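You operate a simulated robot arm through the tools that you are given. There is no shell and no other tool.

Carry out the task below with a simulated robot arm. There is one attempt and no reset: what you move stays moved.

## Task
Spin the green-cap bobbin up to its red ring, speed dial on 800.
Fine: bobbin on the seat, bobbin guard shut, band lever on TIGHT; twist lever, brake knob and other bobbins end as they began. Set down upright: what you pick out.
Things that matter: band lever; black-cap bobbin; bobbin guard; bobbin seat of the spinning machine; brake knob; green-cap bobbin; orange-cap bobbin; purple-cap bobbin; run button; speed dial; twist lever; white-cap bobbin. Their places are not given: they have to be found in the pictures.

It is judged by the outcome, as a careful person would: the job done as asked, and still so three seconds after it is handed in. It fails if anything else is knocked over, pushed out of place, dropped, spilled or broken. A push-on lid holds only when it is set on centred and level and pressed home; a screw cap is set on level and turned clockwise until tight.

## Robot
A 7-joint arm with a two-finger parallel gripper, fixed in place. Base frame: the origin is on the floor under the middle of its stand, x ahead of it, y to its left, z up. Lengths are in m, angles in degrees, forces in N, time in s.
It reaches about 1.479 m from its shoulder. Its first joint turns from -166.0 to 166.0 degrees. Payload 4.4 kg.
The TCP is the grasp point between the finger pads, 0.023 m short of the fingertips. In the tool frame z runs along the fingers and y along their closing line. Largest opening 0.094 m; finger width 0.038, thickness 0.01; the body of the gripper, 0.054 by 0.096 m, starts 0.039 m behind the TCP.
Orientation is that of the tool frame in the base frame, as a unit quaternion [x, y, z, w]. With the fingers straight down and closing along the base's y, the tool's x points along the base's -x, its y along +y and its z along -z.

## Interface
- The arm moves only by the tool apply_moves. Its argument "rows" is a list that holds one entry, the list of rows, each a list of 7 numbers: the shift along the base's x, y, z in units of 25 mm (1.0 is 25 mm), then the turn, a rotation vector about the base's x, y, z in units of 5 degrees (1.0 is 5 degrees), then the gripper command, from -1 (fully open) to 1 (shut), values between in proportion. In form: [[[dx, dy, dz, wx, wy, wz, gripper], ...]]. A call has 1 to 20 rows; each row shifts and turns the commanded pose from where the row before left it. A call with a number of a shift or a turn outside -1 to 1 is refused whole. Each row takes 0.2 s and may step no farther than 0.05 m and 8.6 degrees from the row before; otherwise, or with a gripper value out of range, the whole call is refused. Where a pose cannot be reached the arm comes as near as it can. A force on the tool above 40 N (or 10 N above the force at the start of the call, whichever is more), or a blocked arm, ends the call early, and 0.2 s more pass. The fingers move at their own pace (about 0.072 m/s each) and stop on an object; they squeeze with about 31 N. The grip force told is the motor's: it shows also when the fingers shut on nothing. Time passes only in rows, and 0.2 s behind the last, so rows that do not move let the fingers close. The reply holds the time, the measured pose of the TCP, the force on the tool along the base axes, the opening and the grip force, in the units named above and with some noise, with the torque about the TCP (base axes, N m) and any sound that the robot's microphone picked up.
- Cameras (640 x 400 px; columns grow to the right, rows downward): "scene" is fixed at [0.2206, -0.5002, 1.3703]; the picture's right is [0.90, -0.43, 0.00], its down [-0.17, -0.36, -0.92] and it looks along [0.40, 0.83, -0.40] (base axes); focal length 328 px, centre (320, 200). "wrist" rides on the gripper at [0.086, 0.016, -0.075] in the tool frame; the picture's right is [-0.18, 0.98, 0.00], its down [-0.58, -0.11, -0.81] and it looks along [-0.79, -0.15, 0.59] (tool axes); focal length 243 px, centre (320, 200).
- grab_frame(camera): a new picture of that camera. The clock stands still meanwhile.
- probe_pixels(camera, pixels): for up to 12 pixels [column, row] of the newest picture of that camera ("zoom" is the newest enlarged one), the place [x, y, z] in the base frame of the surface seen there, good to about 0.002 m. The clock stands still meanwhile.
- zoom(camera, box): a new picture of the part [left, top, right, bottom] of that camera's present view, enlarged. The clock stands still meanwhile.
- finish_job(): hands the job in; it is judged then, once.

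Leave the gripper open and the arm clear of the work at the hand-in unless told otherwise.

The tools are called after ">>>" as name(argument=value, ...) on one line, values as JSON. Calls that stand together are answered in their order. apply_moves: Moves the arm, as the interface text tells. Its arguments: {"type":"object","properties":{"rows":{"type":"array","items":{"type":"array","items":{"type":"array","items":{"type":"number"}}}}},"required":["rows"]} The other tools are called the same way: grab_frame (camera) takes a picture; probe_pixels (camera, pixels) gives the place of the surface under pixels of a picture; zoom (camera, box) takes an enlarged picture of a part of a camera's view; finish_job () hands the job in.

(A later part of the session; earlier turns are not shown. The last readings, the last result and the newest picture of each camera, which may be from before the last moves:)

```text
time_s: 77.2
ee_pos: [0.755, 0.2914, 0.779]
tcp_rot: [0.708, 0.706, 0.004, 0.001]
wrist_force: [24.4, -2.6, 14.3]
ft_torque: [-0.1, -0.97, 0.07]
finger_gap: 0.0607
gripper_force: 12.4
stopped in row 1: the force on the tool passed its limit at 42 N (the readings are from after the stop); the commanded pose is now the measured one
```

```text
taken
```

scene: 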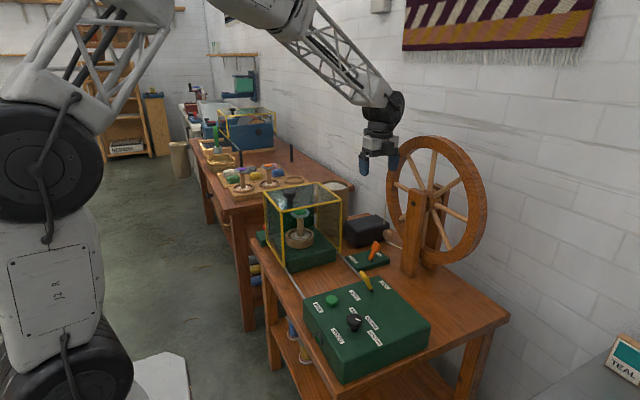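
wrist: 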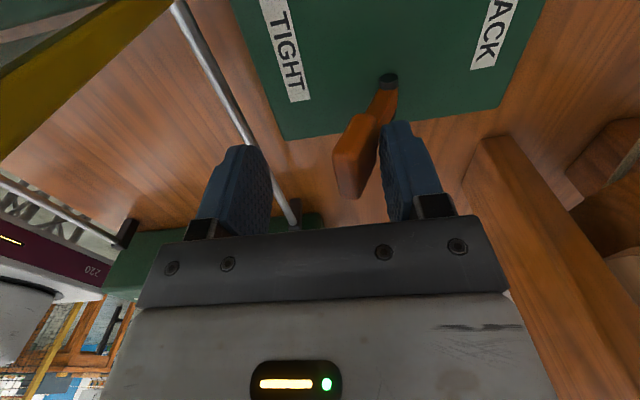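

Hard stop reached: lever on TIGHT. I back off 8 mm, open, and rise straight up.

>>> apply_moves(rows=[[[0.3, 0, 0, 0, 0, 0, -0.06], [0, 0, 0, 0, 0, 0, -0.5], [0, 0, 0, 0, 0, 0, -1], [0, 0, 0.4, 0, 0, 0, -1], [0, 0, 0.7, 0, 0, 0, -1], [0, 0, 0.8, 0, 0, 0, -1], [0, 0, 0.8, 0, 0, 0, -1], [0, 0, 0.8, 0, 0, 0, -1], [0, 0, 0.8, 0, 0, 0, -1], [0, 0, 0.8, 0, 0, 0, -1], [0, 0, 0.8, 0, 0, 0, -1], [0, 0, 0.8, 0, 0, 0, -1], [0, 0, 0.8, 0, 0, 0, -1]]])

>>> zoom(camera="scene", box=[310, 210, 430, 350])

>>> grab_frame(camera="wrist")

```text
time_s: 80.0
ee_pos: [0.7596, 0.2916, 0.9638]
tcp_rot: [0.707, 0.707, 0.001, 0.001]
wrist_force: [0.2, -0.5, 0.3]
ft_torque: [0.03, 0.03, 0.03]
finger_gap: 0.0941
gripper_force: 0.0
```

```text
2.86 times, centred on (370, 280) of scene
```

zoom: 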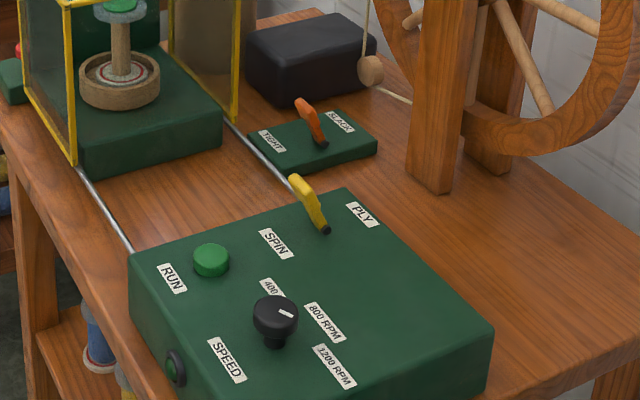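

```text
taken
```

wrist: 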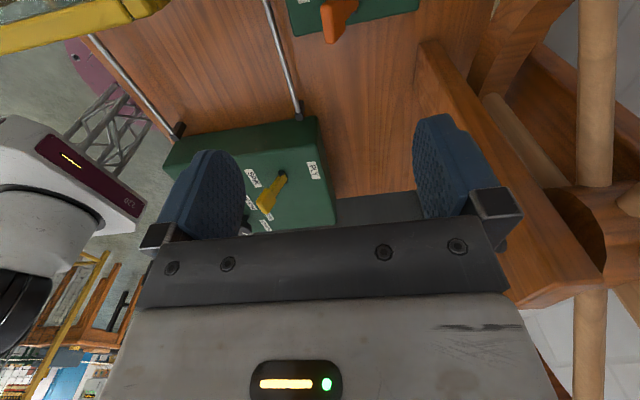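

Band lever is on TIGHT. Now the dial: I'll zoom on the control box and probe the knob, pointer mark and labels.

>>> zoom(camera="scene", box=[325, 290, 405, 350])

```text
6.67 times, centred on (365, 320) of scene
```

zoom: 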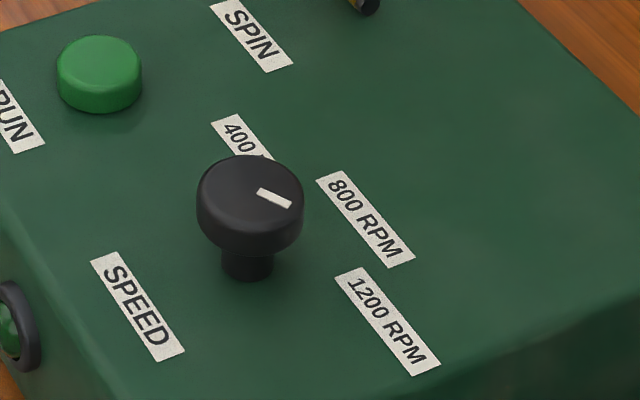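

>>> probe_pixels(camera="zoom", pixels=[[259, 189], [290, 206], [250, 190], [215, 195], [295, 195], [248, 260], [240, 135], [366, 220], [388, 322], [138, 307], [249, 165], [249, 225]])

>>> probe_pixels(camera="zoom", pixels=[[325, 180], [405, 258], [345, 278], [430, 368], [215, 122], [250, 160], [100, 75], [60, 70], [140, 75], [100, 40], [262, 192], [283, 203]])

```text
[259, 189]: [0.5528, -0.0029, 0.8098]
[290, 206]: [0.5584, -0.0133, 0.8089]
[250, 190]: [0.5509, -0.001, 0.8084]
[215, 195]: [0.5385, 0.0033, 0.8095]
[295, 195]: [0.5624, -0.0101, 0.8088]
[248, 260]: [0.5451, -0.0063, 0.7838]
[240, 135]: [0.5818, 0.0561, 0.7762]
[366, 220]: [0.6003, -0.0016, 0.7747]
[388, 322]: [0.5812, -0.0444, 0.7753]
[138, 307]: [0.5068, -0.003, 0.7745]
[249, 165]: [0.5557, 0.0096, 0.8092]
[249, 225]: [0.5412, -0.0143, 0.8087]
```

```text
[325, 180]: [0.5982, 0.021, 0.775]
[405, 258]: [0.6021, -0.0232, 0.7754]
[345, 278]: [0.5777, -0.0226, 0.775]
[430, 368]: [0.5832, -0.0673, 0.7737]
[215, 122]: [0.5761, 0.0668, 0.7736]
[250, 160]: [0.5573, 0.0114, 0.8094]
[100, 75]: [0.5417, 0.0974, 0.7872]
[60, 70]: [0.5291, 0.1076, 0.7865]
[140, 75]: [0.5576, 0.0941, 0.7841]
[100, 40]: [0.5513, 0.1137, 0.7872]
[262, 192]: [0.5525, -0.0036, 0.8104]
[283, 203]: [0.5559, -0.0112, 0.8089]
```

The dial axis is near (0.550, −0.001), head top z 0.809. Labels relative to it: 400 at +55°, 800 at 0° (+x), 1200 at −55°; the mark points at −56°, i.e. 1200. I need +55° about z. Moving above the dial.

>>> apply_moves(rows=[[[-0.6, -0.833, 0, 0, 0, 0, -1], [-0.6, -0.833, 0, 0, 0, 0, -1], [-0.6, -0.833, 0, 0, 0, 0, -1], [-0.6, -0.833, 0, 0, 0, 0, -1], [-0.6, -0.833, 0, 0, 0, 0, -1], [-0.6, -0.833, 0, 0, 0, 0, -1], [-0.6, -0.833, 0, 0, 0, 0, -1], [-0.6, -0.833, 0, 0, 0, 0, -1], [-0.6, -0.833, 0, 0, 0, 0, -1], [-0.6, -0.833, 0, 0, 0, 0, -1], [-0.6, -0.833, 0, 0, 0, 0, -1], [-0.6, -0.833, 0, 0, 0, 0, -1], [-0.6, -0.833, 0, 0, 0, 0, -1], [-0.6, -0.833, 0, 0, 0, 0, -1]]])

>>> grab_frame(camera="wrist")

>>> grab_frame(camera="scene")

```text
time_s: 83.0
ee_pos: [0.5508, -0.0006, 0.9641]
tcp_rot: [0.707, 0.707, 0.001, 0.002]
wrist_force: [0.0, 0.9, 1.0]
ft_torque: [-0.02, 0.01, 0.02]
finger_gap: 0.0941
gripper_force: 0.0
```

```text
taken
```

wrist: 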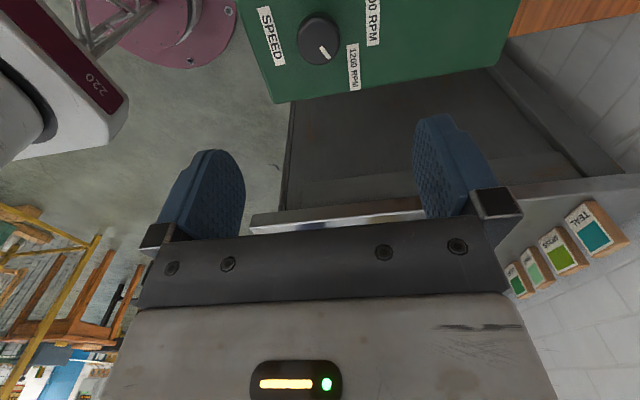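

```text
taken
```

scene: 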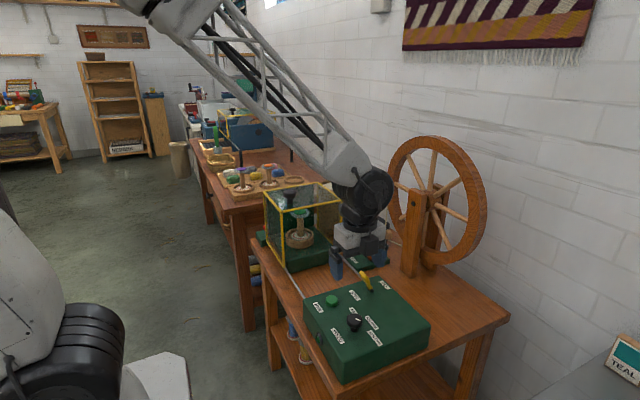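

The knob with its pointer is visible at (318,38). I'll descend to z≈0.87 and probe the knob's circle.

>>> apply_moves(rows=[[[0, 0, -0.6, 0, 0, 0, -1], [0, 0, -0.7, 0, 0, 0, -1], [0, 0, -0.7, 0, 0, 0, -1], [0, 0, -0.7, 0, 0, 0, -1], [0, 0, -0.6, 0, 0, 0, -1], [0, 0, -0.4, 0, 0, 0, -1]]])

>>> grab_frame(camera="wrist")

>>> zoom(camera="wrist", box=[260, 40, 390, 160])

```text
time_s: 84.4
ee_pos: [0.5499, -0.0004, 0.8711]
tcp_rot: [0.707, 0.708, 0.001, 0.002]
wrist_force: [-0.2, 0.8, -0.3]
ft_torque: [0.01, 0.02, 0.02]
finger_gap: 0.094
gripper_force: 0.0
```

```text
taken
```

wrist: 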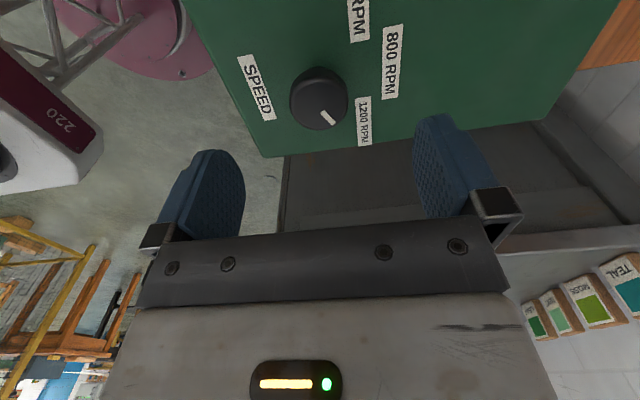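

```text
3.33 times, centred on (325, 100) of wrist
```

zoom: 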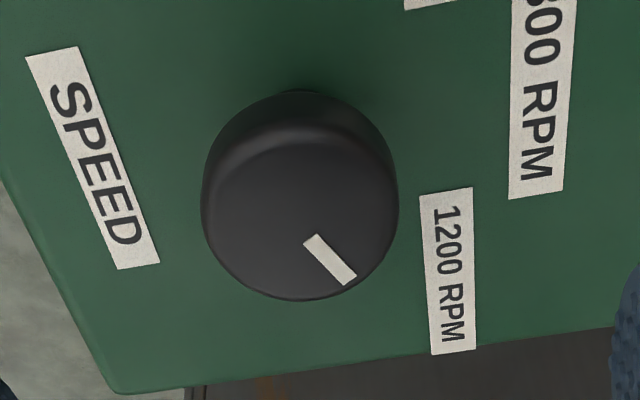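

>>> probe_pixels(camera="zoom", pixels=[[300, 215], [210, 220], [392, 215], [300, 295], [300, 140], [312, 240], [350, 280], [236, 155], [365, 155], [235, 275], [370, 270], [310, 110]])

```text
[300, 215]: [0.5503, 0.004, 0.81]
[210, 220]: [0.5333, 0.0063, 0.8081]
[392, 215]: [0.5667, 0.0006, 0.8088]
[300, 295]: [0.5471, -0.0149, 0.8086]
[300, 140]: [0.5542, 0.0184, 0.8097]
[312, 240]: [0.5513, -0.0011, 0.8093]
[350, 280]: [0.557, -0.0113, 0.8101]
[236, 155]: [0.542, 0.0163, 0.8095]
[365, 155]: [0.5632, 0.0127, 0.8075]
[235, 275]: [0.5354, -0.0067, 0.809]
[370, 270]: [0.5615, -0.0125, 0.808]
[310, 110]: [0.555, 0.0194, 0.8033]
```

Knob centre ≈ (0.5505, 0.001–0.0025); the mark direction is about −61°, so +60° should bring it to the 800 label at 0°. Descending to z≈0.806 and closing on the knob.

>>> apply_moves(rows=[[[0.02, 0.06, -0.5, 0, 0, 0, -1], [0, 0, -0.5, 0, 0, 0, -1], [0, 0, -0.5, 0, 0, 0, -1], [0, 0, -0.5, 0, 0, 0, -1], [0, 0, -0.4, 0, 0, 0, -1], [0, 0, -0.2, 0, 0, 0, -1], [0, 0, 0, 0, 0, 0, -1]]])

>>> grab_frame(camera="wrist")

>>> zoom(camera="scene", box=[290, 230, 430, 370])

```text
time_s: 86.0
ee_pos: [0.5509, -0.0, 0.8064]
tcp_rot: [0.707, 0.707, 0.002, 0.001]
wrist_force: [-0.7, 0.4, -0.1]
ft_torque: [0.03, 0.03, 0.03]
finger_gap: 0.0937
gripper_force: 0.0
```

```text
taken
```

wrist: 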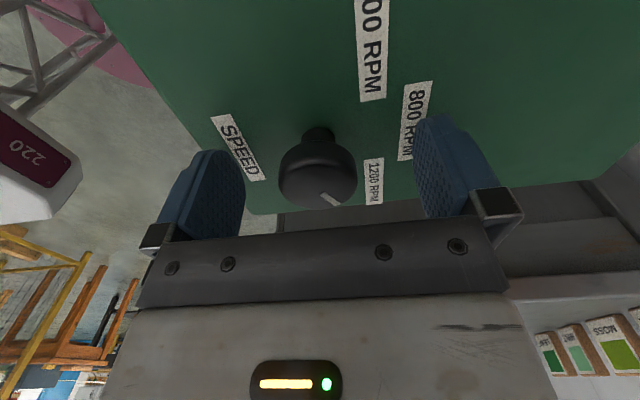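

```text
2.86 times, centred on (360, 300) of scene
```

zoom: 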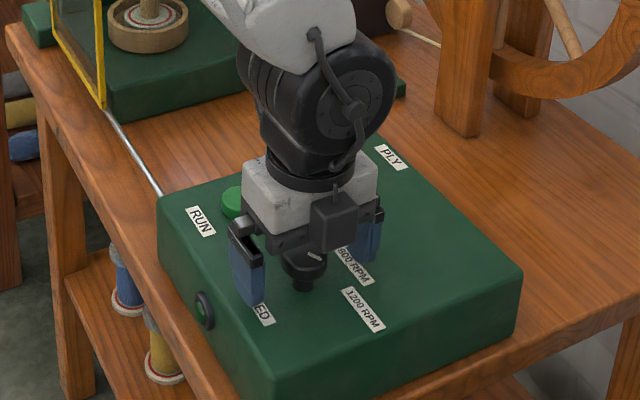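

Knob is centred between the pads at (318,175). Closing.

>>> apply_moves(rows=[[[0, 0, 0, 0, 0, 0, 0], [0, 0, 0, 0, 0, 0, 0.4], [0, 0, 0, 0, 0, 0, 1], [0, 0, 0, 0, 0, 0, 1], [0, 0, 0, 0, 0, 0, 1]]])

```text
time_s: 87.2
ee_pos: [0.5507, 0.0011, 0.8048]
tcp_rot: [0.707, 0.707, 0.0, 0.001]
wrist_force: [-26.6, 0.6, 6.8]
ft_torque: [-0.1, 0.26, 0.05]
finger_gap: 0.0373
gripper_force: 44.5
```

Gripped, with −27 N along x: the knob axis is a bit to −x of the TCP. I shift 1 mm to relieve it.

>>> apply_moves(rows=[[[-0.04, 0, 0, 0, 0, 0, 1]]])

```text
time_s: 87.6
ee_pos: [0.5498, -0.0002, 0.8052]
tcp_rot: [0.707, 0.707, 0.002, 0.001]
wrist_force: [5.6, -9.5, -32.0]
ft_torque: [-0.06, 0.0, 0.14]
finger_gap: 0.0372
gripper_force: 44.9
```

The forces shifted; I'll release and re-close at this slightly corrected x.

>>> apply_moves(rows=[[[0, 0, 0, 0, 0, 0, -0.1], [0, 0, 0, 0, 0, 0, -0.1], [0.01, 0, -0.06, 0, 0, 0, -0.1], [0, 0, 0, 0, 0, 0, 0.1], [0, 0, 0, 0, 0, 0, 0.15], [0, 0, 0, 0, 0, 0, 0.3], [0, 0, 0, 0, 0, 0, 0.3]]])

```text
time_s: 89.2
ee_pos: [0.5505, 0.0011, 0.8045]
tcp_rot: [0.707, 0.707, 0.002, 0.001]
wrist_force: [8.5, 0.2, -6.5]
ft_torque: [0.03, -0.05, 0.03]
finger_gap: 0.0374
gripper_force: 45.4
```

Forces are now modest (8 N). Start rotating +z in 5° steps, checking.

>>> apply_moves(rows=[[[0, 0, 0, 0, 0, 0.6, 0.3], [0, 0, 0, 0, 0, 0.6, 0.3], [0, 0, 0, 0, 0, 0.6, 0.3]]])

>>> grab_frame(camera="wrist")

```text
time_s: 90.0
ee_pos: [0.5492, 0.0011, 0.8044]
tcp_rot: [0.65, 0.76, 0.002, 0.002]
wrist_force: [6.0, -10.1, 8.3]
ft_torque: [-0.23, -0.05, 0.0]
finger_gap: 0.0376
gripper_force: 44.9
```

```text
taken
```

wrist: 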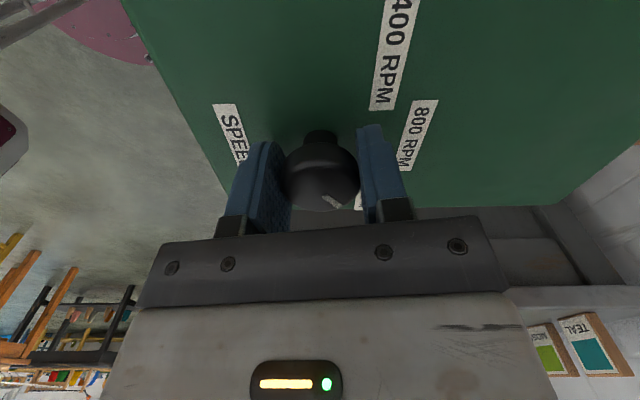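

The mark turns with the gripper. Continuing rotation +25°.

>>> apply_moves(rows=[[[0, 0, 0, 0, 0, 0.8, 0.3], [0, 0, 0, 0, 0, 0.8, 0.3], [0, 0, 0, 0, 0, 0.8, 0.3], [0, 0, 0, 0, 0, 0.8, 0.3], [0, 0, 0, 0, 0, 0.8, 0.3]]])

>>> grab_frame(camera="wrist")

```text
time_s: 91.2
ee_pos: [0.5488, 0.0016, 0.8055]
tcp_rot: [0.507, 0.862, 0.002, 0.001]
wrist_force: [3.5, -22.2, 10.6]
ft_torque: [-0.29, 0.05, -0.03]
finger_gap: 0.0372
gripper_force: 45.7
```

```text
taken
```

wrist: 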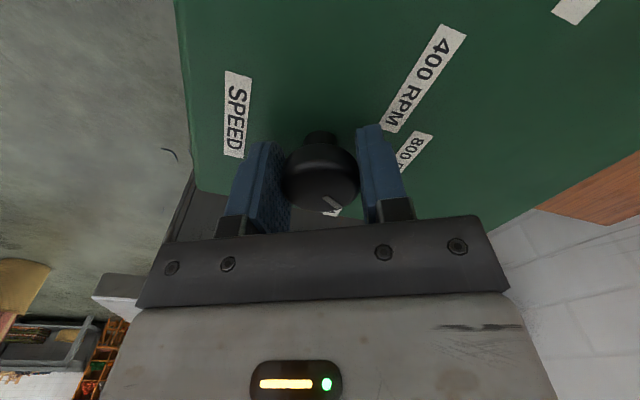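

29° done. Side force y −22 N, so I ease y by about 1 mm while continuing the turn to 60°.

>>> apply_moves(rows=[[[0, -0.03, 0, 0, 0, 0.7, 0.3], [0, -0.01, 0, 0, 0, 0.8, 0.3], [0, 0, 0, 0, 0, 0.8, 0.3], [0, 0, 0, 0, 0, 0.8, 0.3]]])

>>> apply_moves(rows=[[[0, 0, 0, 0, 0, 0.8, 0.3], [0, 0, 0, 0, 0, 0.8, 0.3], [0, 0, 0, 0, 0, 0.8, 0.3], [0, 0, 0, 0, 0, 0.7, 0.3]]])

>>> grab_frame(camera="wrist")

>>> zoom(camera="scene", box=[310, 260, 430, 370])

```text
time_s: 92.2
ee_pos: [0.5499, 0.0016, 0.805]
tcp_rot: [0.387, 0.922, 0.002, 0.0]
wrist_force: [-14.6, 15.0, 28.9]
ft_torque: [0.17, -0.01, 0.02]
finger_gap: 0.0375
gripper_force: 44.9
```

```text
time_s: 93.2
ee_pos: [0.5481, -0.0, 0.805]
tcp_rot: [0.259, 0.966, 0.002, -0.001]
wrist_force: [-9.9, 34.8, 2.4]
ft_torque: [0.14, -0.08, 0.02]
finger_gap: 0.0374
gripper_force: 45.2
```

```text
taken
```

wrist: 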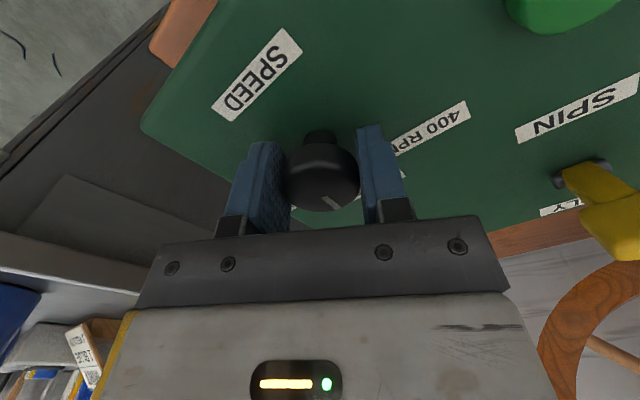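

```text
3.64 times, centred on (370, 315) of scene
```

zoom: 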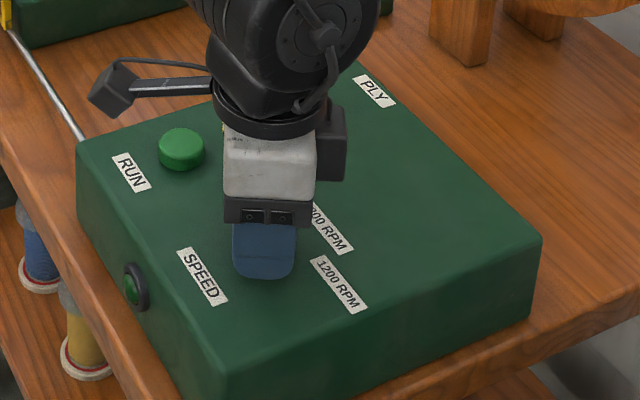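

60° of rotation done (mark moved with gripper). I relieve the side force slightly, then open and rise.

>>> apply_moves(rows=[[[-0.01, 0.04, 0, 0, 0, 0, 0.3]]])

>>> apply_moves(rows=[[[0, 0, 0, 0, 0, 0, 0.1], [0, 0, 0, 0, 0, 0, -0.3], [0, 0, 0, 0, 0, 0, -1], [0, 0, 0, 0, 0, 0, -1], [0, 0, 0.3, 0, 0, 0, -1], [0, 0, 0.6, 0, 0, 0, -1], [0, 0, 0.8, 0, 0, 0, -1], [0, 0, 0.8, 0, 0, 0, -1]]])

>>> grab_frame(camera="wrist")

>>> zoom(camera="wrist", box=[230, 30, 420, 170])

```text
time_s: 93.6
ee_pos: [0.5493, -0.0003, 0.8036]
tcp_rot: [0.259, 0.966, 0.001, 0.001]
wrist_force: [-4.4, 2.7, 1.8]
ft_torque: [0.39, 1.14, 0.02]
finger_gap: 0.0373
gripper_force: 45.1
```

```text
time_s: 95.4
ee_pos: [0.5494, 0.0015, 0.8674]
tcp_rot: [0.258, 0.966, 0.002, 0.0]
wrist_force: [1.1, -0.1, 0.0]
ft_torque: [0.0, -0.01, -0.02]
finger_gap: 0.0945
gripper_force: 0.1
```

```text
taken
```

wrist: 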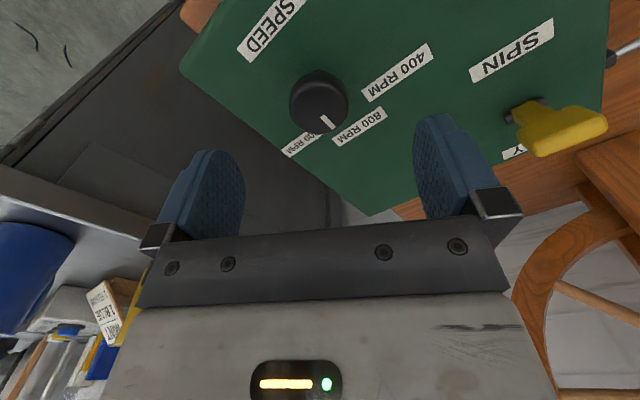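

```text
2.86 times, centred on (325, 100) of wrist
```

zoom: 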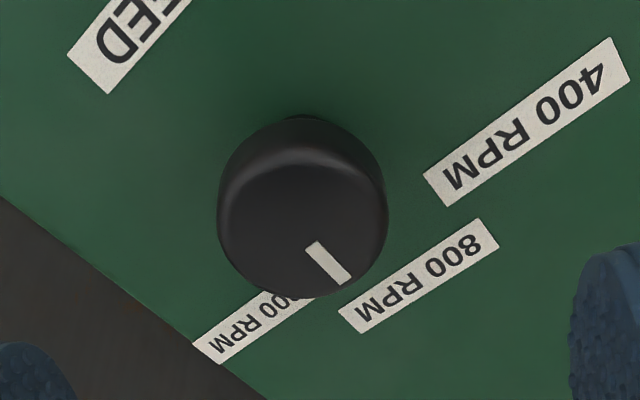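

The mark seems to point to 800 RPM. I probe the mark ends and the knob to confirm the angle.

>>> probe_pixels(camera="zoom", pixels=[[312, 247], [345, 279], [418, 275], [345, 318], [490, 232], [300, 205], [232, 210], [380, 215], [258, 328], [525, 122], [300, 160], [300, 290]])

>>> probe_pixels(camera="zoom", pixels=[[315, 250], [340, 274], [308, 250], [350, 275]])

```text
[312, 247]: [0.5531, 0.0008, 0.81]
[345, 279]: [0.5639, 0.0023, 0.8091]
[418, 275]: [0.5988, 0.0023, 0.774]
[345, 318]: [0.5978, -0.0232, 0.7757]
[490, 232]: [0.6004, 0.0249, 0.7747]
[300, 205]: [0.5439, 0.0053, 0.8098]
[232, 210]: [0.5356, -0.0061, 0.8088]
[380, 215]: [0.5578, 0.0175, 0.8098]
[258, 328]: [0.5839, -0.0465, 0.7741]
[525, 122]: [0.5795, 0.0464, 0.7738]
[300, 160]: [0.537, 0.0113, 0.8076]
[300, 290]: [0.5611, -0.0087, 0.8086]
```

```text
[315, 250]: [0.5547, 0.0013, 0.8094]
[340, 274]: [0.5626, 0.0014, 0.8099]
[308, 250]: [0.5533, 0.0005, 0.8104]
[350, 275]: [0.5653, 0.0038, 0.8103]
```

The mark now points at ~0–5°, aligned with the 800 RPM label. Next I close the fingers and go above the RUN button (≈0.544, 0.102), then check whether the scene camera still sees the bobbin.

>>> apply_moves(rows=[[[0, 0, 0.5, 0, 0, 0, 0], [-0.03, 0.4, 0.3, 0, 0, 0, 1], [-0.05, 0.9, 0, 0, 0, 0, 1], [-0.05, 0.9, 0, 0, 0, 0, 1], [-0.05, 0.9, 0, 0, 0, 0, 1], [-0.04, 0.92, 0, 0, 0, 0, 1], [0, 0, 0, 0, 0, 0, 1]]])

>>> grab_frame(camera="wrist")

>>> grab_frame(camera="scene")

```text
time_s: 97.0
ee_pos: [0.544, 0.1012, 0.8882]
tcp_rot: [0.259, 0.966, 0.002, 0.0]
wrist_force: [0.5, -0.1, -0.8]
ft_torque: [0.0, 0.0, -0.01]
finger_gap: 0.0001
gripper_force: 31.7
```

```text
taken
```

wrist: 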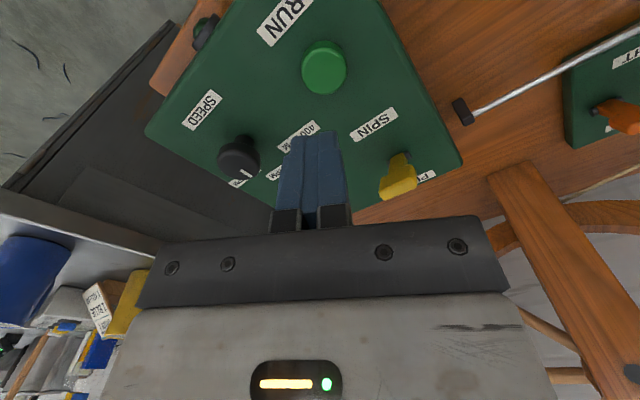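

```text
taken
```

scene: 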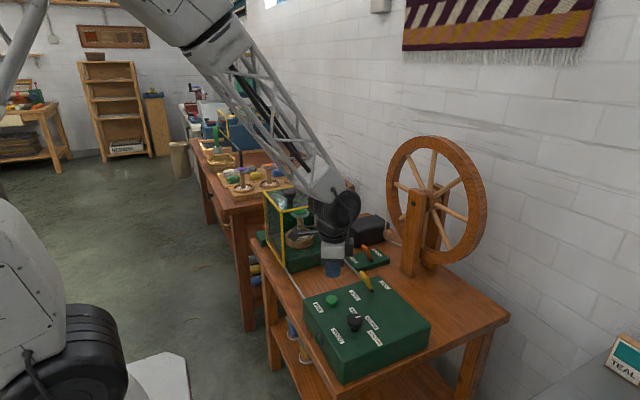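

The bobbin is still visible beside the arm at (298,230). Let me zoom to see how clear that view is, and probe the RUN button in the wrist view.

>>> zoom(camera="scene", box=[260, 180, 360, 270])

>>> probe_pixels(camera="wrist", pixels=[[323, 70], [305, 70], [343, 70], [323, 45], [323, 85]])

>>> zoom(camera="scene", box=[320, 285, 400, 345])

```text
4.44 times, centred on (310, 225) of scene
```

zoom: 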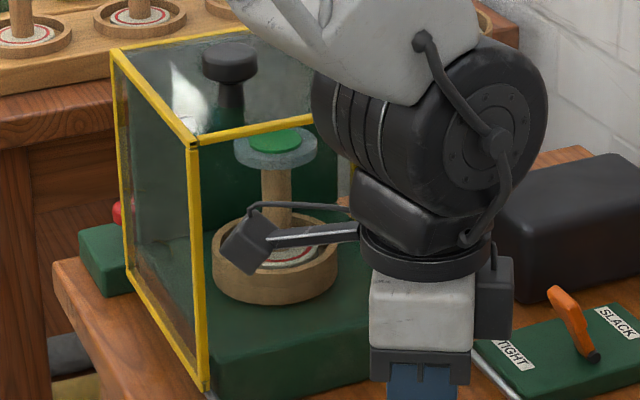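

```text
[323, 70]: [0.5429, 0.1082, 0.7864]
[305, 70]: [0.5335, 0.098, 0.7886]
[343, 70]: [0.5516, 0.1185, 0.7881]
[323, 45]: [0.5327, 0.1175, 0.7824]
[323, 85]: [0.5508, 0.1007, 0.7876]
```

```text
6.67 times, centred on (360, 315) of scene
```

zoom: 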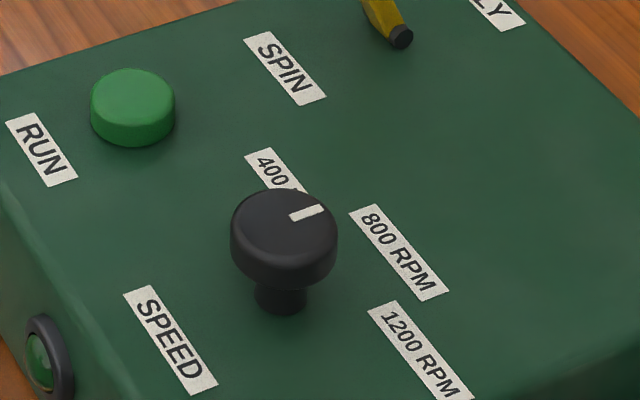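

The view is mostly clear at this height except the wrist camera's arm. The dial mark in the scene view also reads on 800 (~−5°). I'll rotate the gripper −60° (camera to the far side) and centre over the button at (0.543, 0.105).

>>> apply_moves(rows=[[[0, 0.05, 0, 0, 0, -1, 1], [0, 0.05, 0, 0, 0, -1, 1], [0, 0.05, 0, 0, 0, -1, 1], [0, 0, 0, 0, 0, -1, 1], [0, 0, 0, 0, 0, -1, 1], [0, 0, 0, 0, 0, -1, 1], [0, 0, 0, 0, 0, -1, 1], [0, 0, 0, 0, 0, -1, 1], [0, 0, 0, 0, 0, -1, 1], [0, 0, 0, 0, 0, -1, 1], [0, 0, 0, 0, 0, -1, 1], [0, 0, 0, 0, 0, -1, 1]]])

>>> zoom(camera="scene", box=[260, 180, 360, 270])

>>> grab_frame(camera="wrist")

```text
time_s: 99.6
ee_pos: [0.5439, 0.1049, 0.8867]
tcp_rot: [0.708, 0.706, 0.001, 0.001]
wrist_force: [0.7, 0.4, 0.1]
ft_torque: [0.0, -0.01, 0.0]
finger_gap: 0.0002
gripper_force: 30.8
```

```text
4.44 times, centred on (310, 225) of scene
```

zoom: 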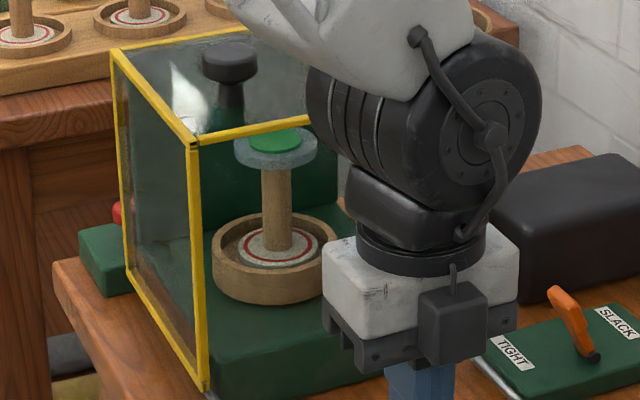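

```text
taken
```

wrist: 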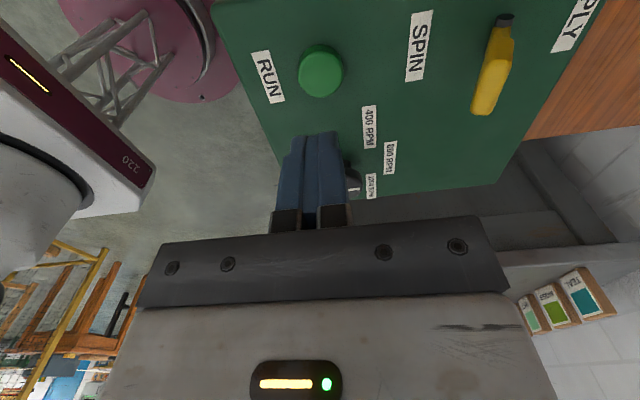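

The bobbin is fully visible from the scene camera now. I probe RUN's edges once more in this wrist view.

>>> probe_pixels(camera="wrist", pixels=[[321, 75], [302, 75], [340, 75], [321, 60], [321, 92]])

```text
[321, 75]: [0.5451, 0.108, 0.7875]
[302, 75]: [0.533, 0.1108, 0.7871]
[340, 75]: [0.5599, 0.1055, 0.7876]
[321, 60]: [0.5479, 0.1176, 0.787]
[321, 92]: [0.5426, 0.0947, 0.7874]
```

RUN centre ≈ (0.546, 0.107), top z 0.787. Descending closed fingers to just above it.

>>> apply_moves(rows=[[[0.06, 0.06, -0.5, 0, 0, 0, 1], [0, 0, -0.6, 0, 0, 0, 1], [0, 0, -0.6, 0, 0, 0, 1], [0, 0, -0.6, 0, 0, 0, 1], [0, 0, -0.4, 0, 0, 0, 1], [0, 0, -0.15, 0, 0, 0, 1]]])

>>> zoom(camera="scene", box=[260, 180, 400, 340])

```text
time_s: 101.0
ee_pos: [0.5456, 0.1075, 0.815]
tcp_rot: [0.707, 0.707, 0.001, 0.001]
wrist_force: [0.1, -0.5, -0.1]
ft_torque: [0.01, -0.04, 0.01]
finger_gap: 0.0
gripper_force: 31.3
```

```text
2.50 times, centred on (330, 260) of scene
```

zoom: 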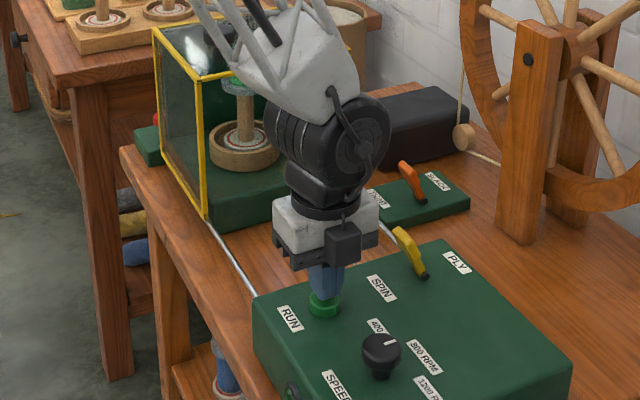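

The tip is right above RUN. Pressing slowly, listening for sound.

>>> apply_moves(rows=[[[0, 0, -0.1, 0, 0, 0, 1], [0, 0, -0.1, 0, 0, 0, 1]]])

```text
time_s: 101.6
ee_pos: [0.5458, 0.1067, 0.8092]
tcp_rot: [0.707, 0.707, 0.001, 0.001]
wrist_force: [-1.0, 1.0, 0.4]
ft_torque: [0.02, 0.01, -0.04]
finger_gap: 0.0
gripper_force: 30.4
```

>>> apply_moves(rows=[[[0, 0, -0.1, 0, 0, 0, 1]]])

```text
time_s: 102.0
ee_pos: [0.5455, 0.1068, 0.8093]
tcp_rot: [0.707, 0.708, 0.002, 0.001]
wrist_force: [-0.6, -0.8, 0.8]
ft_torque: [-0.01, 0.0, -0.01]
finger_gap: 0.0
gripper_force: 31.4
```

>>> apply_moves(rows=[[[0, 0, -0.1, 0, 0, 0, 1]]])

```text
time_s: 102.4
ee_pos: [0.5461, 0.1075, 0.805]
tcp_rot: [0.707, 0.708, 0.001, 0.001]
wrist_force: [-0.9, -1.3, 2.3]
ft_torque: [0.02, 0.02, 0.0]
finger_gap: 0.0
gripper_force: 30.7
heard: click
```

A click was heard — RUN pressed. I look at the bobbin at once (clock stands still).

>>> zoom(camera="scene", box=[260, 180, 360, 270])

>>> zoom(camera="scene", box=[300, 280, 400, 360])

```text
4.44 times, centred on (310, 225) of scene
```

zoom: 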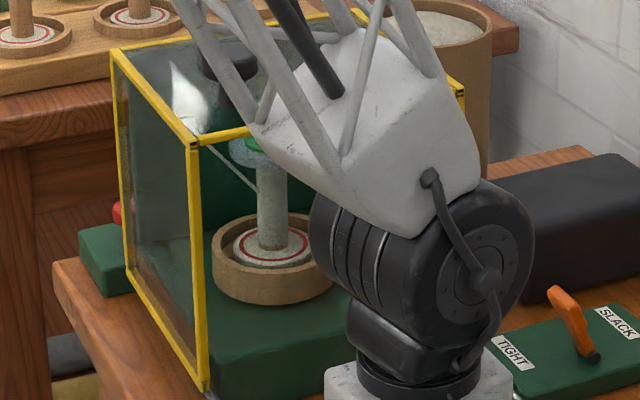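

```text
5.00 times, centred on (350, 320) of scene
```

zoom: 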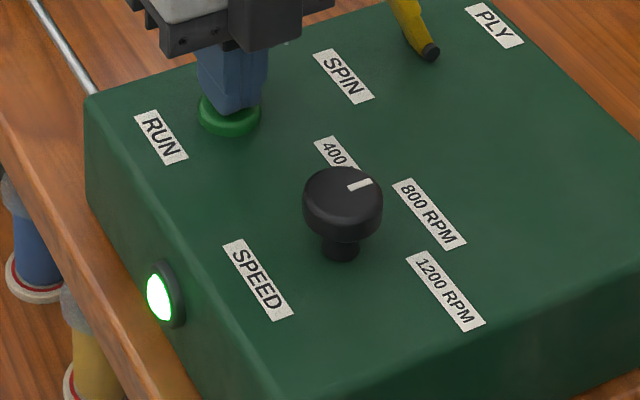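

The lamp is lit and grey yarn is winding on the core. I release the button slightly to see if it keeps running.

>>> apply_moves(rows=[[[0, 0, 0.32, 0, 0, 0, 1]]])

>>> zoom(camera="scene", box=[300, 280, 400, 360])

>>> zoom(camera="scene", box=[270, 200, 340, 260])

```text
time_s: 102.8
ee_pos: [0.5451, 0.1069, 0.8136]
tcp_rot: [0.707, 0.707, 0.001, 0.001]
wrist_force: [0.3, 1.1, 0.1]
ft_torque: [0.01, 0.03, 0.01]
finger_gap: 0.0
gripper_force: 30.5
```

```text
5.00 times, centred on (350, 320) of scene
```

zoom: 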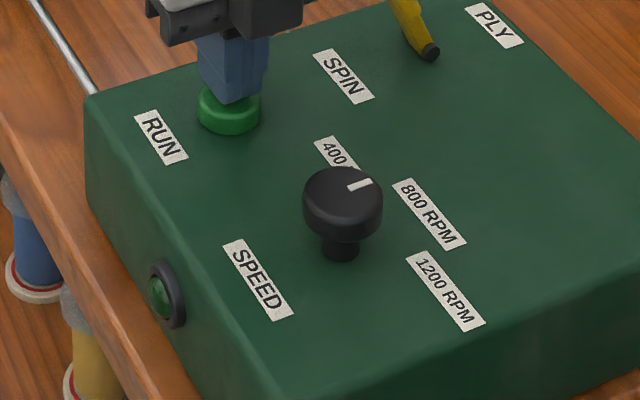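

```text
6.67 times, centred on (305, 230) of scene
```

zoom: 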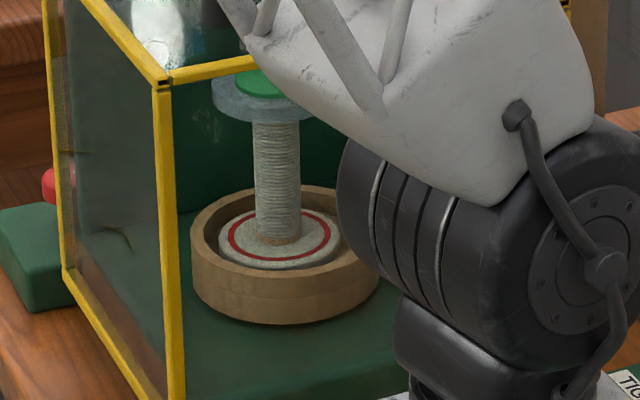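

The lamp went off on release: it's hold-to-run. The yarn so far is a thin layer. I press again and hold in short spells, watching the yarn against the red ring.

>>> apply_moves(rows=[[[0, 0, -0.2, 0, 0, 0, 1], [0, 0, -0.2, 0, 0, 0, 1], [0, 0, 0, 0, 0, 0, 1]]])

>>> zoom(camera="scene", box=[270, 200, 340, 260])

>>> zoom(camera="scene", box=[300, 280, 400, 360])

```text
time_s: 103.6
ee_pos: [0.5448, 0.1057, 0.8042]
tcp_rot: [0.707, 0.707, 0.001, 0.001]
wrist_force: [-4.1, 0.9, 11.0]
ft_torque: [0.0, 0.07, 0.01]
finger_gap: 0.0
gripper_force: 31.3
heard: click
```

```text
6.67 times, centred on (305, 230) of scene
```

zoom: 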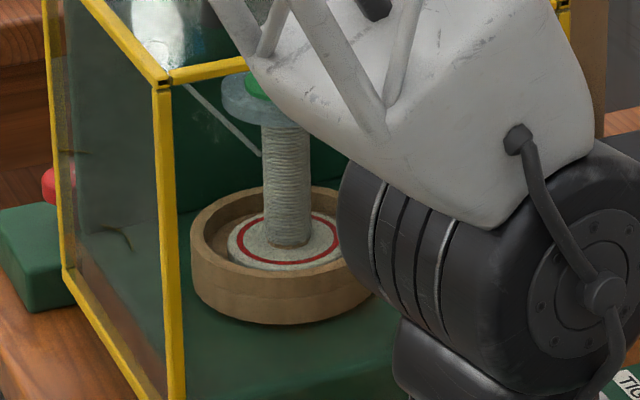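

```text
5.00 times, centred on (350, 320) of scene
```

zoom: 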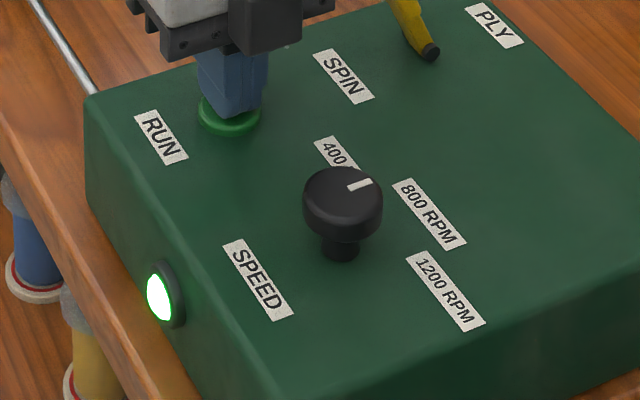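

Running again. Yarn core is slightly thicker. Hold for about 1 s more and check.

>>> apply_moves(rows=[[[0, 0, 0, 0, 0, 0, 1], [0, 0, 0, 0, 0, 0, 1], [0, 0, 0, 0, 0, 0, 1], [0, 0, 0, 0, 0, 0, 1]]])

>>> zoom(camera="scene", box=[270, 200, 340, 260])

```text
time_s: 104.6
ee_pos: [0.5464, 0.1077, 0.8033]
tcp_rot: [0.707, 0.708, 0.001, 0.001]
wrist_force: [0.0, 2.2, 11.6]
ft_torque: [0.01, 0.01, -0.01]
finger_gap: 0.0001
gripper_force: 30.4
```

```text
6.67 times, centred on (305, 230) of scene
```

zoom: 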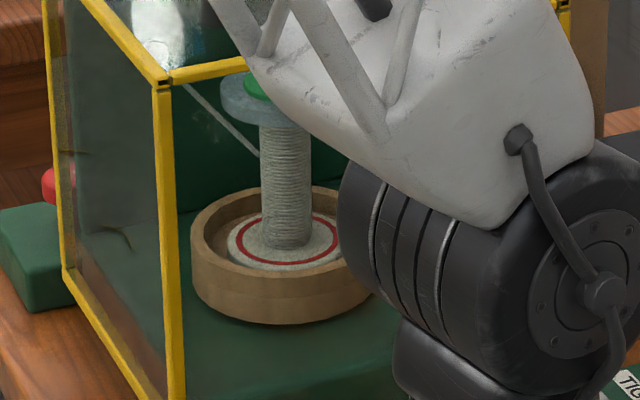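

Yarn radius is ~26 zoom-px versus the red ring's ~47 px (mid). It grows about 2.5 px/s. Hold 2 s more.

>>> apply_moves(rows=[[[0, 0, 0, 0, 0, 0, 1], [0, 0, 0, 0, 0, 0, 1], [0, 0, 0, 0, 0, 0, 1], [0, 0, 0, 0, 0, 0, 1], [0, 0, 0, 0, 0, 0, 1], [0, 0, 0, 0, 0, 0, 1], [0, 0, 0, 0, 0, 0, 1], [0, 0, 0, 0, 0, 0, 1], [0, 0, 0, 0, 0, 0, 1]]])

>>> zoom(camera="scene", box=[270, 200, 340, 260])

```text
time_s: 106.6
ee_pos: [0.5451, 0.1058, 0.8042]
tcp_rot: [0.707, 0.707, 0.002, 0.001]
wrist_force: [2.5, -0.2, 11.9]
ft_torque: [-0.04, -0.08, -0.01]
finger_gap: 0.0001
gripper_force: 31.1
```

```text
6.67 times, centred on (305, 230) of scene
```

zoom: 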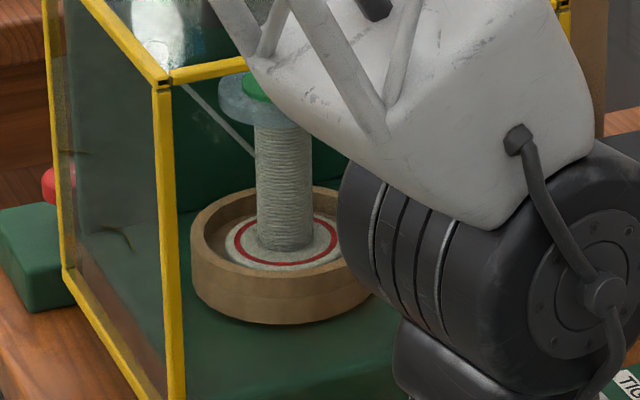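

Yarn radius ~30 px now, ring spans ~44–53 px. Growing ~2 px/s. Hold 3 s more.

>>> apply_moves(rows=[[[0, 0, 0, 0, 0, 0, 1], [0, 0, 0, 0, 0, 0, 1], [0, 0, 0, 0, 0, 0, 1], [0, 0, 0, 0, 0, 0, 1], [0, 0, 0, 0, 0, 0, 1], [0, 0, 0, 0, 0, 0, 1], [0, 0, 0, 0, 0, 0, 1], [0, 0, 0, 0, 0, 0, 1], [0, 0, 0, 0, 0, 0, 1], [0, 0, 0, 0, 0, 0, 1], [0, 0, 0, 0, 0, 0, 1], [0, 0, 0, 0, 0, 0, 1], [0, 0, 0, 0, 0, 0, 1], [0, 0, 0, 0, 0, 0, 1]]])

>>> zoom(camera="scene", box=[270, 200, 340, 260])

```text
time_s: 109.6
ee_pos: [0.5445, 0.1068, 0.8046]
tcp_rot: [0.707, 0.707, 0.002, 0.001]
wrist_force: [1.0, -0.8, 11.4]
ft_torque: [-0.03, 0.01, 0.0]
finger_gap: 0.0
gripper_force: 30.8
```

```text
6.67 times, centred on (305, 230) of scene
```

zoom: 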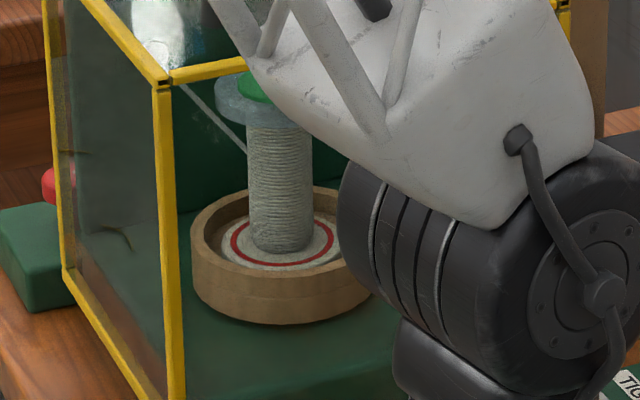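

Yarn radius ~34 px. I take a tighter zoom to measure more precisely.

>>> zoom(camera="scene", box=[280, 212, 320, 246])

```text
11.76 times, centred on (300, 229) of scene
```

zoom: 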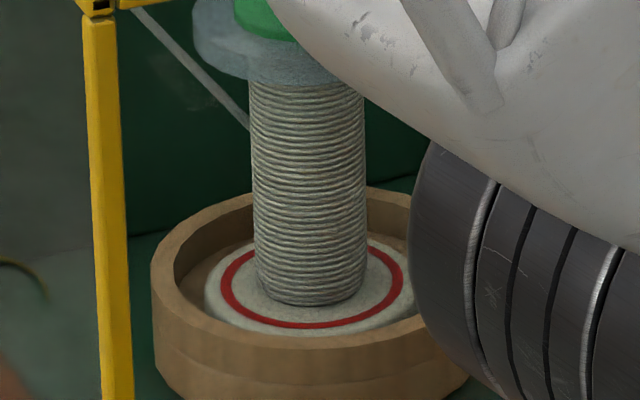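

With 11.76× zoom: yarn radius ≈56 px, red ring inner ≈82, mid ≈88. I'll hold another 2 s and measure the same way.

>>> apply_moves(rows=[[[0, 0, 0, 0, 0, 0, 1], [0, 0, 0, 0, 0, 0, 1], [0, 0, 0, 0, 0, 0, 1], [0, 0, 0, 0, 0, 0, 1], [0, 0, 0, 0, 0, 0, 1], [0, 0, 0, 0, 0, 0, 1], [0, 0, 0, 0, 0, 0, 1], [0, 0, 0, 0, 0, 0, 1], [0, 0, 0, 0, 0, 0, 1]]])

>>> zoom(camera="scene", box=[280, 212, 320, 246])

```text
time_s: 111.6
ee_pos: [0.5453, 0.1076, 0.8042]
tcp_rot: [0.707, 0.707, 0.001, 0.002]
wrist_force: [-1.0, -0.3, 11.8]
ft_torque: [-0.01, -0.03, -0.03]
finger_gap: 0.0
gripper_force: 31.2
```

```text
11.76 times, centred on (300, 229) of scene
```

zoom: 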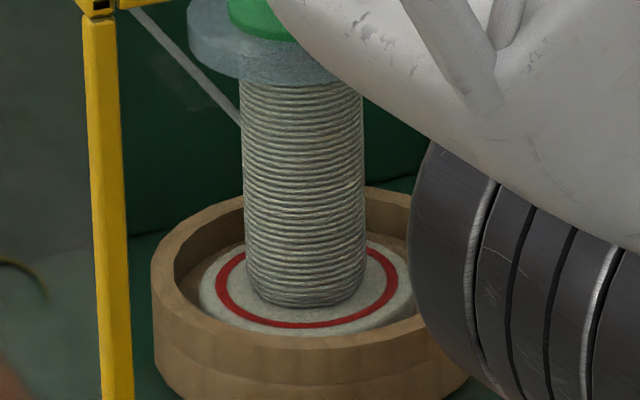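

Yarn radius ~59.5 px (+3.5 in 2 s). Target 82–88. The bobbin stays upright inside the cup. Hold ~4 s more.

>>> apply_moves(rows=[[[0, 0, 0, 0, 0, 0, 1], [0, 0, 0, 0, 0, 0, 1], [0, 0, 0, 0, 0, 0, 1], [0, 0, 0, 0, 0, 0, 1], [0, 0, 0, 0, 0, 0, 1], [0, 0, 0, 0, 0, 0, 1], [0, 0, 0, 0, 0, 0, 1], [0, 0, 0, 0, 0, 0, 1], [0, 0, 0, 0, 0, 0, 1], [0, 0, 0, 0, 0, 0, 1], [0, 0, 0, 0, 0, 0, 1], [0, 0, 0, 0, 0, 0, 1], [0, 0, 0, 0, 0, 0, 1], [0, 0, 0, 0, 0, 0, 1], [0, 0, 0, 0, 0, 0, 1], [0, 0, 0, 0, 0, 0, 1], [0, 0, 0, 0, 0, 0, 1], [0, 0, 0, 0, 0, 0, 1], [0, 0, 0, 0, 0, 0, 1]]])

>>> zoom(camera="scene", box=[280, 212, 320, 246])

```text
time_s: 115.6
ee_pos: [0.5456, 0.1065, 0.8025]
tcp_rot: [0.708, 0.707, 0.001, 0.001]
wrist_force: [0.3, 0.2, 12.2]
ft_torque: [0.0, 0.05, 0.02]
finger_gap: 0.0002
gripper_force: 30.8
```

```text
11.76 times, centred on (300, 229) of scene
```

zoom: 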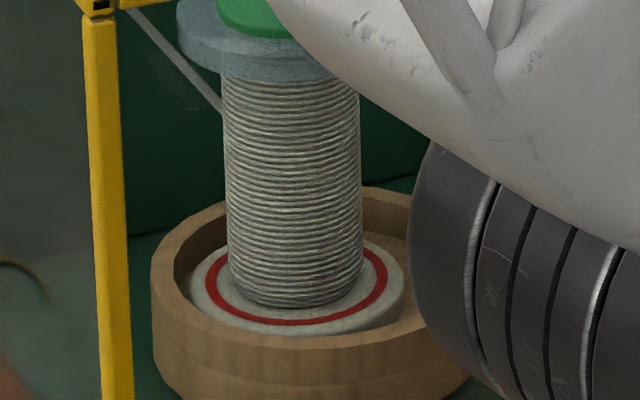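

Yarn radius ~67.5 px; ring inner ~80, mid ~86. Growth ~2 px/s. The bobbin drifts slightly left within its cup but stays upright. Hold ~3.4 s more.

>>> apply_moves(rows=[[[0, 0, 0, 0, 0, 0, 1], [0, 0, 0, 0, 0, 0, 1], [0, 0, 0, 0, 0, 0, 1], [0, 0, 0, 0, 0, 0, 1], [0, 0, 0, 0, 0, 0, 1], [0, 0, 0, 0, 0, 0, 1], [0, 0, 0, 0, 0, 0, 1], [0, 0, 0, 0, 0, 0, 1], [0, 0, 0, 0, 0, 0, 1], [0, 0, 0, 0, 0, 0, 1], [0, 0, 0, 0, 0, 0, 1], [0, 0, 0, 0, 0, 0, 1], [0, 0, 0, 0, 0, 0, 1], [0, 0, 0, 0, 0, 0, 1], [0, 0, 0, 0, 0, 0, 1], [0, 0, 0, 0, 0, 0, 1]]])

>>> zoom(camera="scene", box=[280, 212, 320, 246])

```text
time_s: 119.0
ee_pos: [0.5455, 0.1067, 0.8032]
tcp_rot: [0.707, 0.707, 0.001, 0.001]
wrist_force: [0.4, 0.6, 12.8]
ft_torque: [-0.01, -0.03, 0.02]
finger_gap: 0.0003
gripper_force: 30.7
```

```text
11.76 times, centred on (300, 229) of scene
```

zoom: 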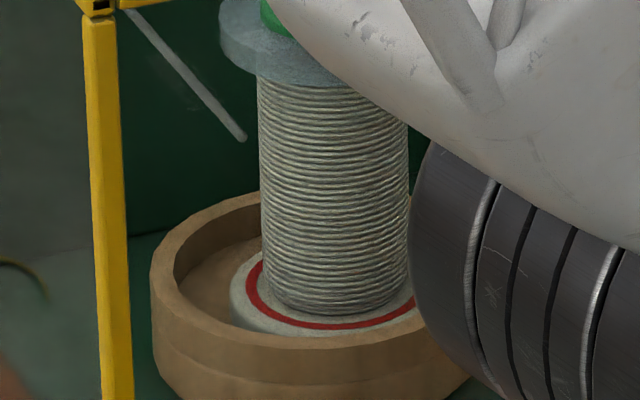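

Yarn radius ~74 px; ring inner ~80, mid ~86. The bobbin wanders in the cup but is upright. Hold ~2.4 s more.

>>> apply_moves(rows=[[[0, 0, 0, 0, 0, 0, 1], [0, 0, 0, 0, 0, 0, 1], [0, 0, 0, 0, 0, 0, 1], [0, 0, 0, 0, 0, 0, 1], [0, 0, 0, 0, 0, 0, 1], [0, 0, 0, 0, 0, 0, 1], [0, 0, 0, 0, 0, 0, 1], [0, 0, 0, 0, 0, 0, 1], [0, 0, 0, 0, 0, 0, 1], [0, 0, 0, 0, 0, 0, 1], [0, 0, 0, 0, 0, 0, 1]]])

>>> zoom(camera="scene", box=[280, 212, 320, 246])

```text
time_s: 121.4
ee_pos: [0.5455, 0.1069, 0.8029]
tcp_rot: [0.707, 0.707, 0.001, 0.001]
wrist_force: [0.6, -0.1, 11.1]
ft_torque: [-0.04, -0.01, 0.02]
finger_gap: 0.0001
gripper_force: 31.2
```

```text
11.76 times, centred on (300, 229) of scene
```

zoom: 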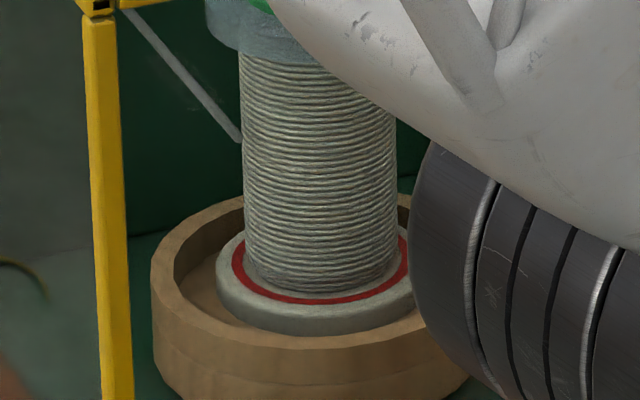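

Yarn radius is ~0.91 of the ring's mid radius. By trend it reaches the ring in about 3.5–4.4 s. Hold ~2.2 s more and re-measure.

>>> apply_moves(rows=[[[0, 0, 0, 0, 0, 0, 1], [0, 0, 0, 0, 0, 0, 1], [0, 0, 0, 0, 0, 0, 1], [0, 0, 0, 0, 0, 0, 1], [0, 0, 0, 0, 0, 0, 1], [0, 0, 0, 0, 0, 0, 1], [0, 0, 0, 0, 0, 0, 1], [0, 0, 0, 0, 0, 0, 1], [0, 0, 0, 0, 0, 0, 1], [0, 0, 0, 0, 0, 0, 1]]])

>>> zoom(camera="scene", box=[280, 212, 320, 246])

```text
time_s: 123.6
ee_pos: [0.5452, 0.1081, 0.8029]
tcp_rot: [0.708, 0.707, 0.001, 0.002]
wrist_force: [0.0, 0.4, 10.5]
ft_torque: [-0.03, -0.01, -0.08]
finger_gap: 0.0003
gripper_force: 30.9
```

```text
11.76 times, centred on (300, 229) of scene
```

zoom: 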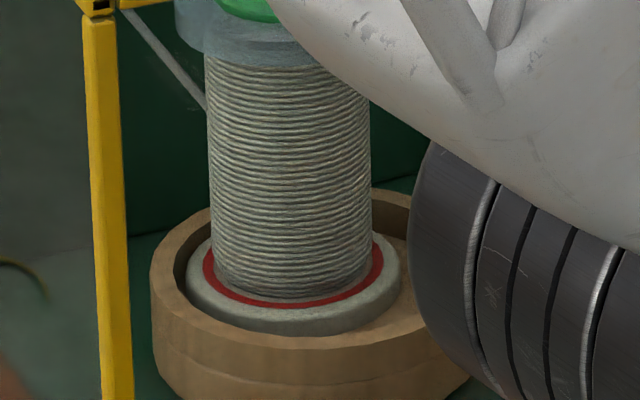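

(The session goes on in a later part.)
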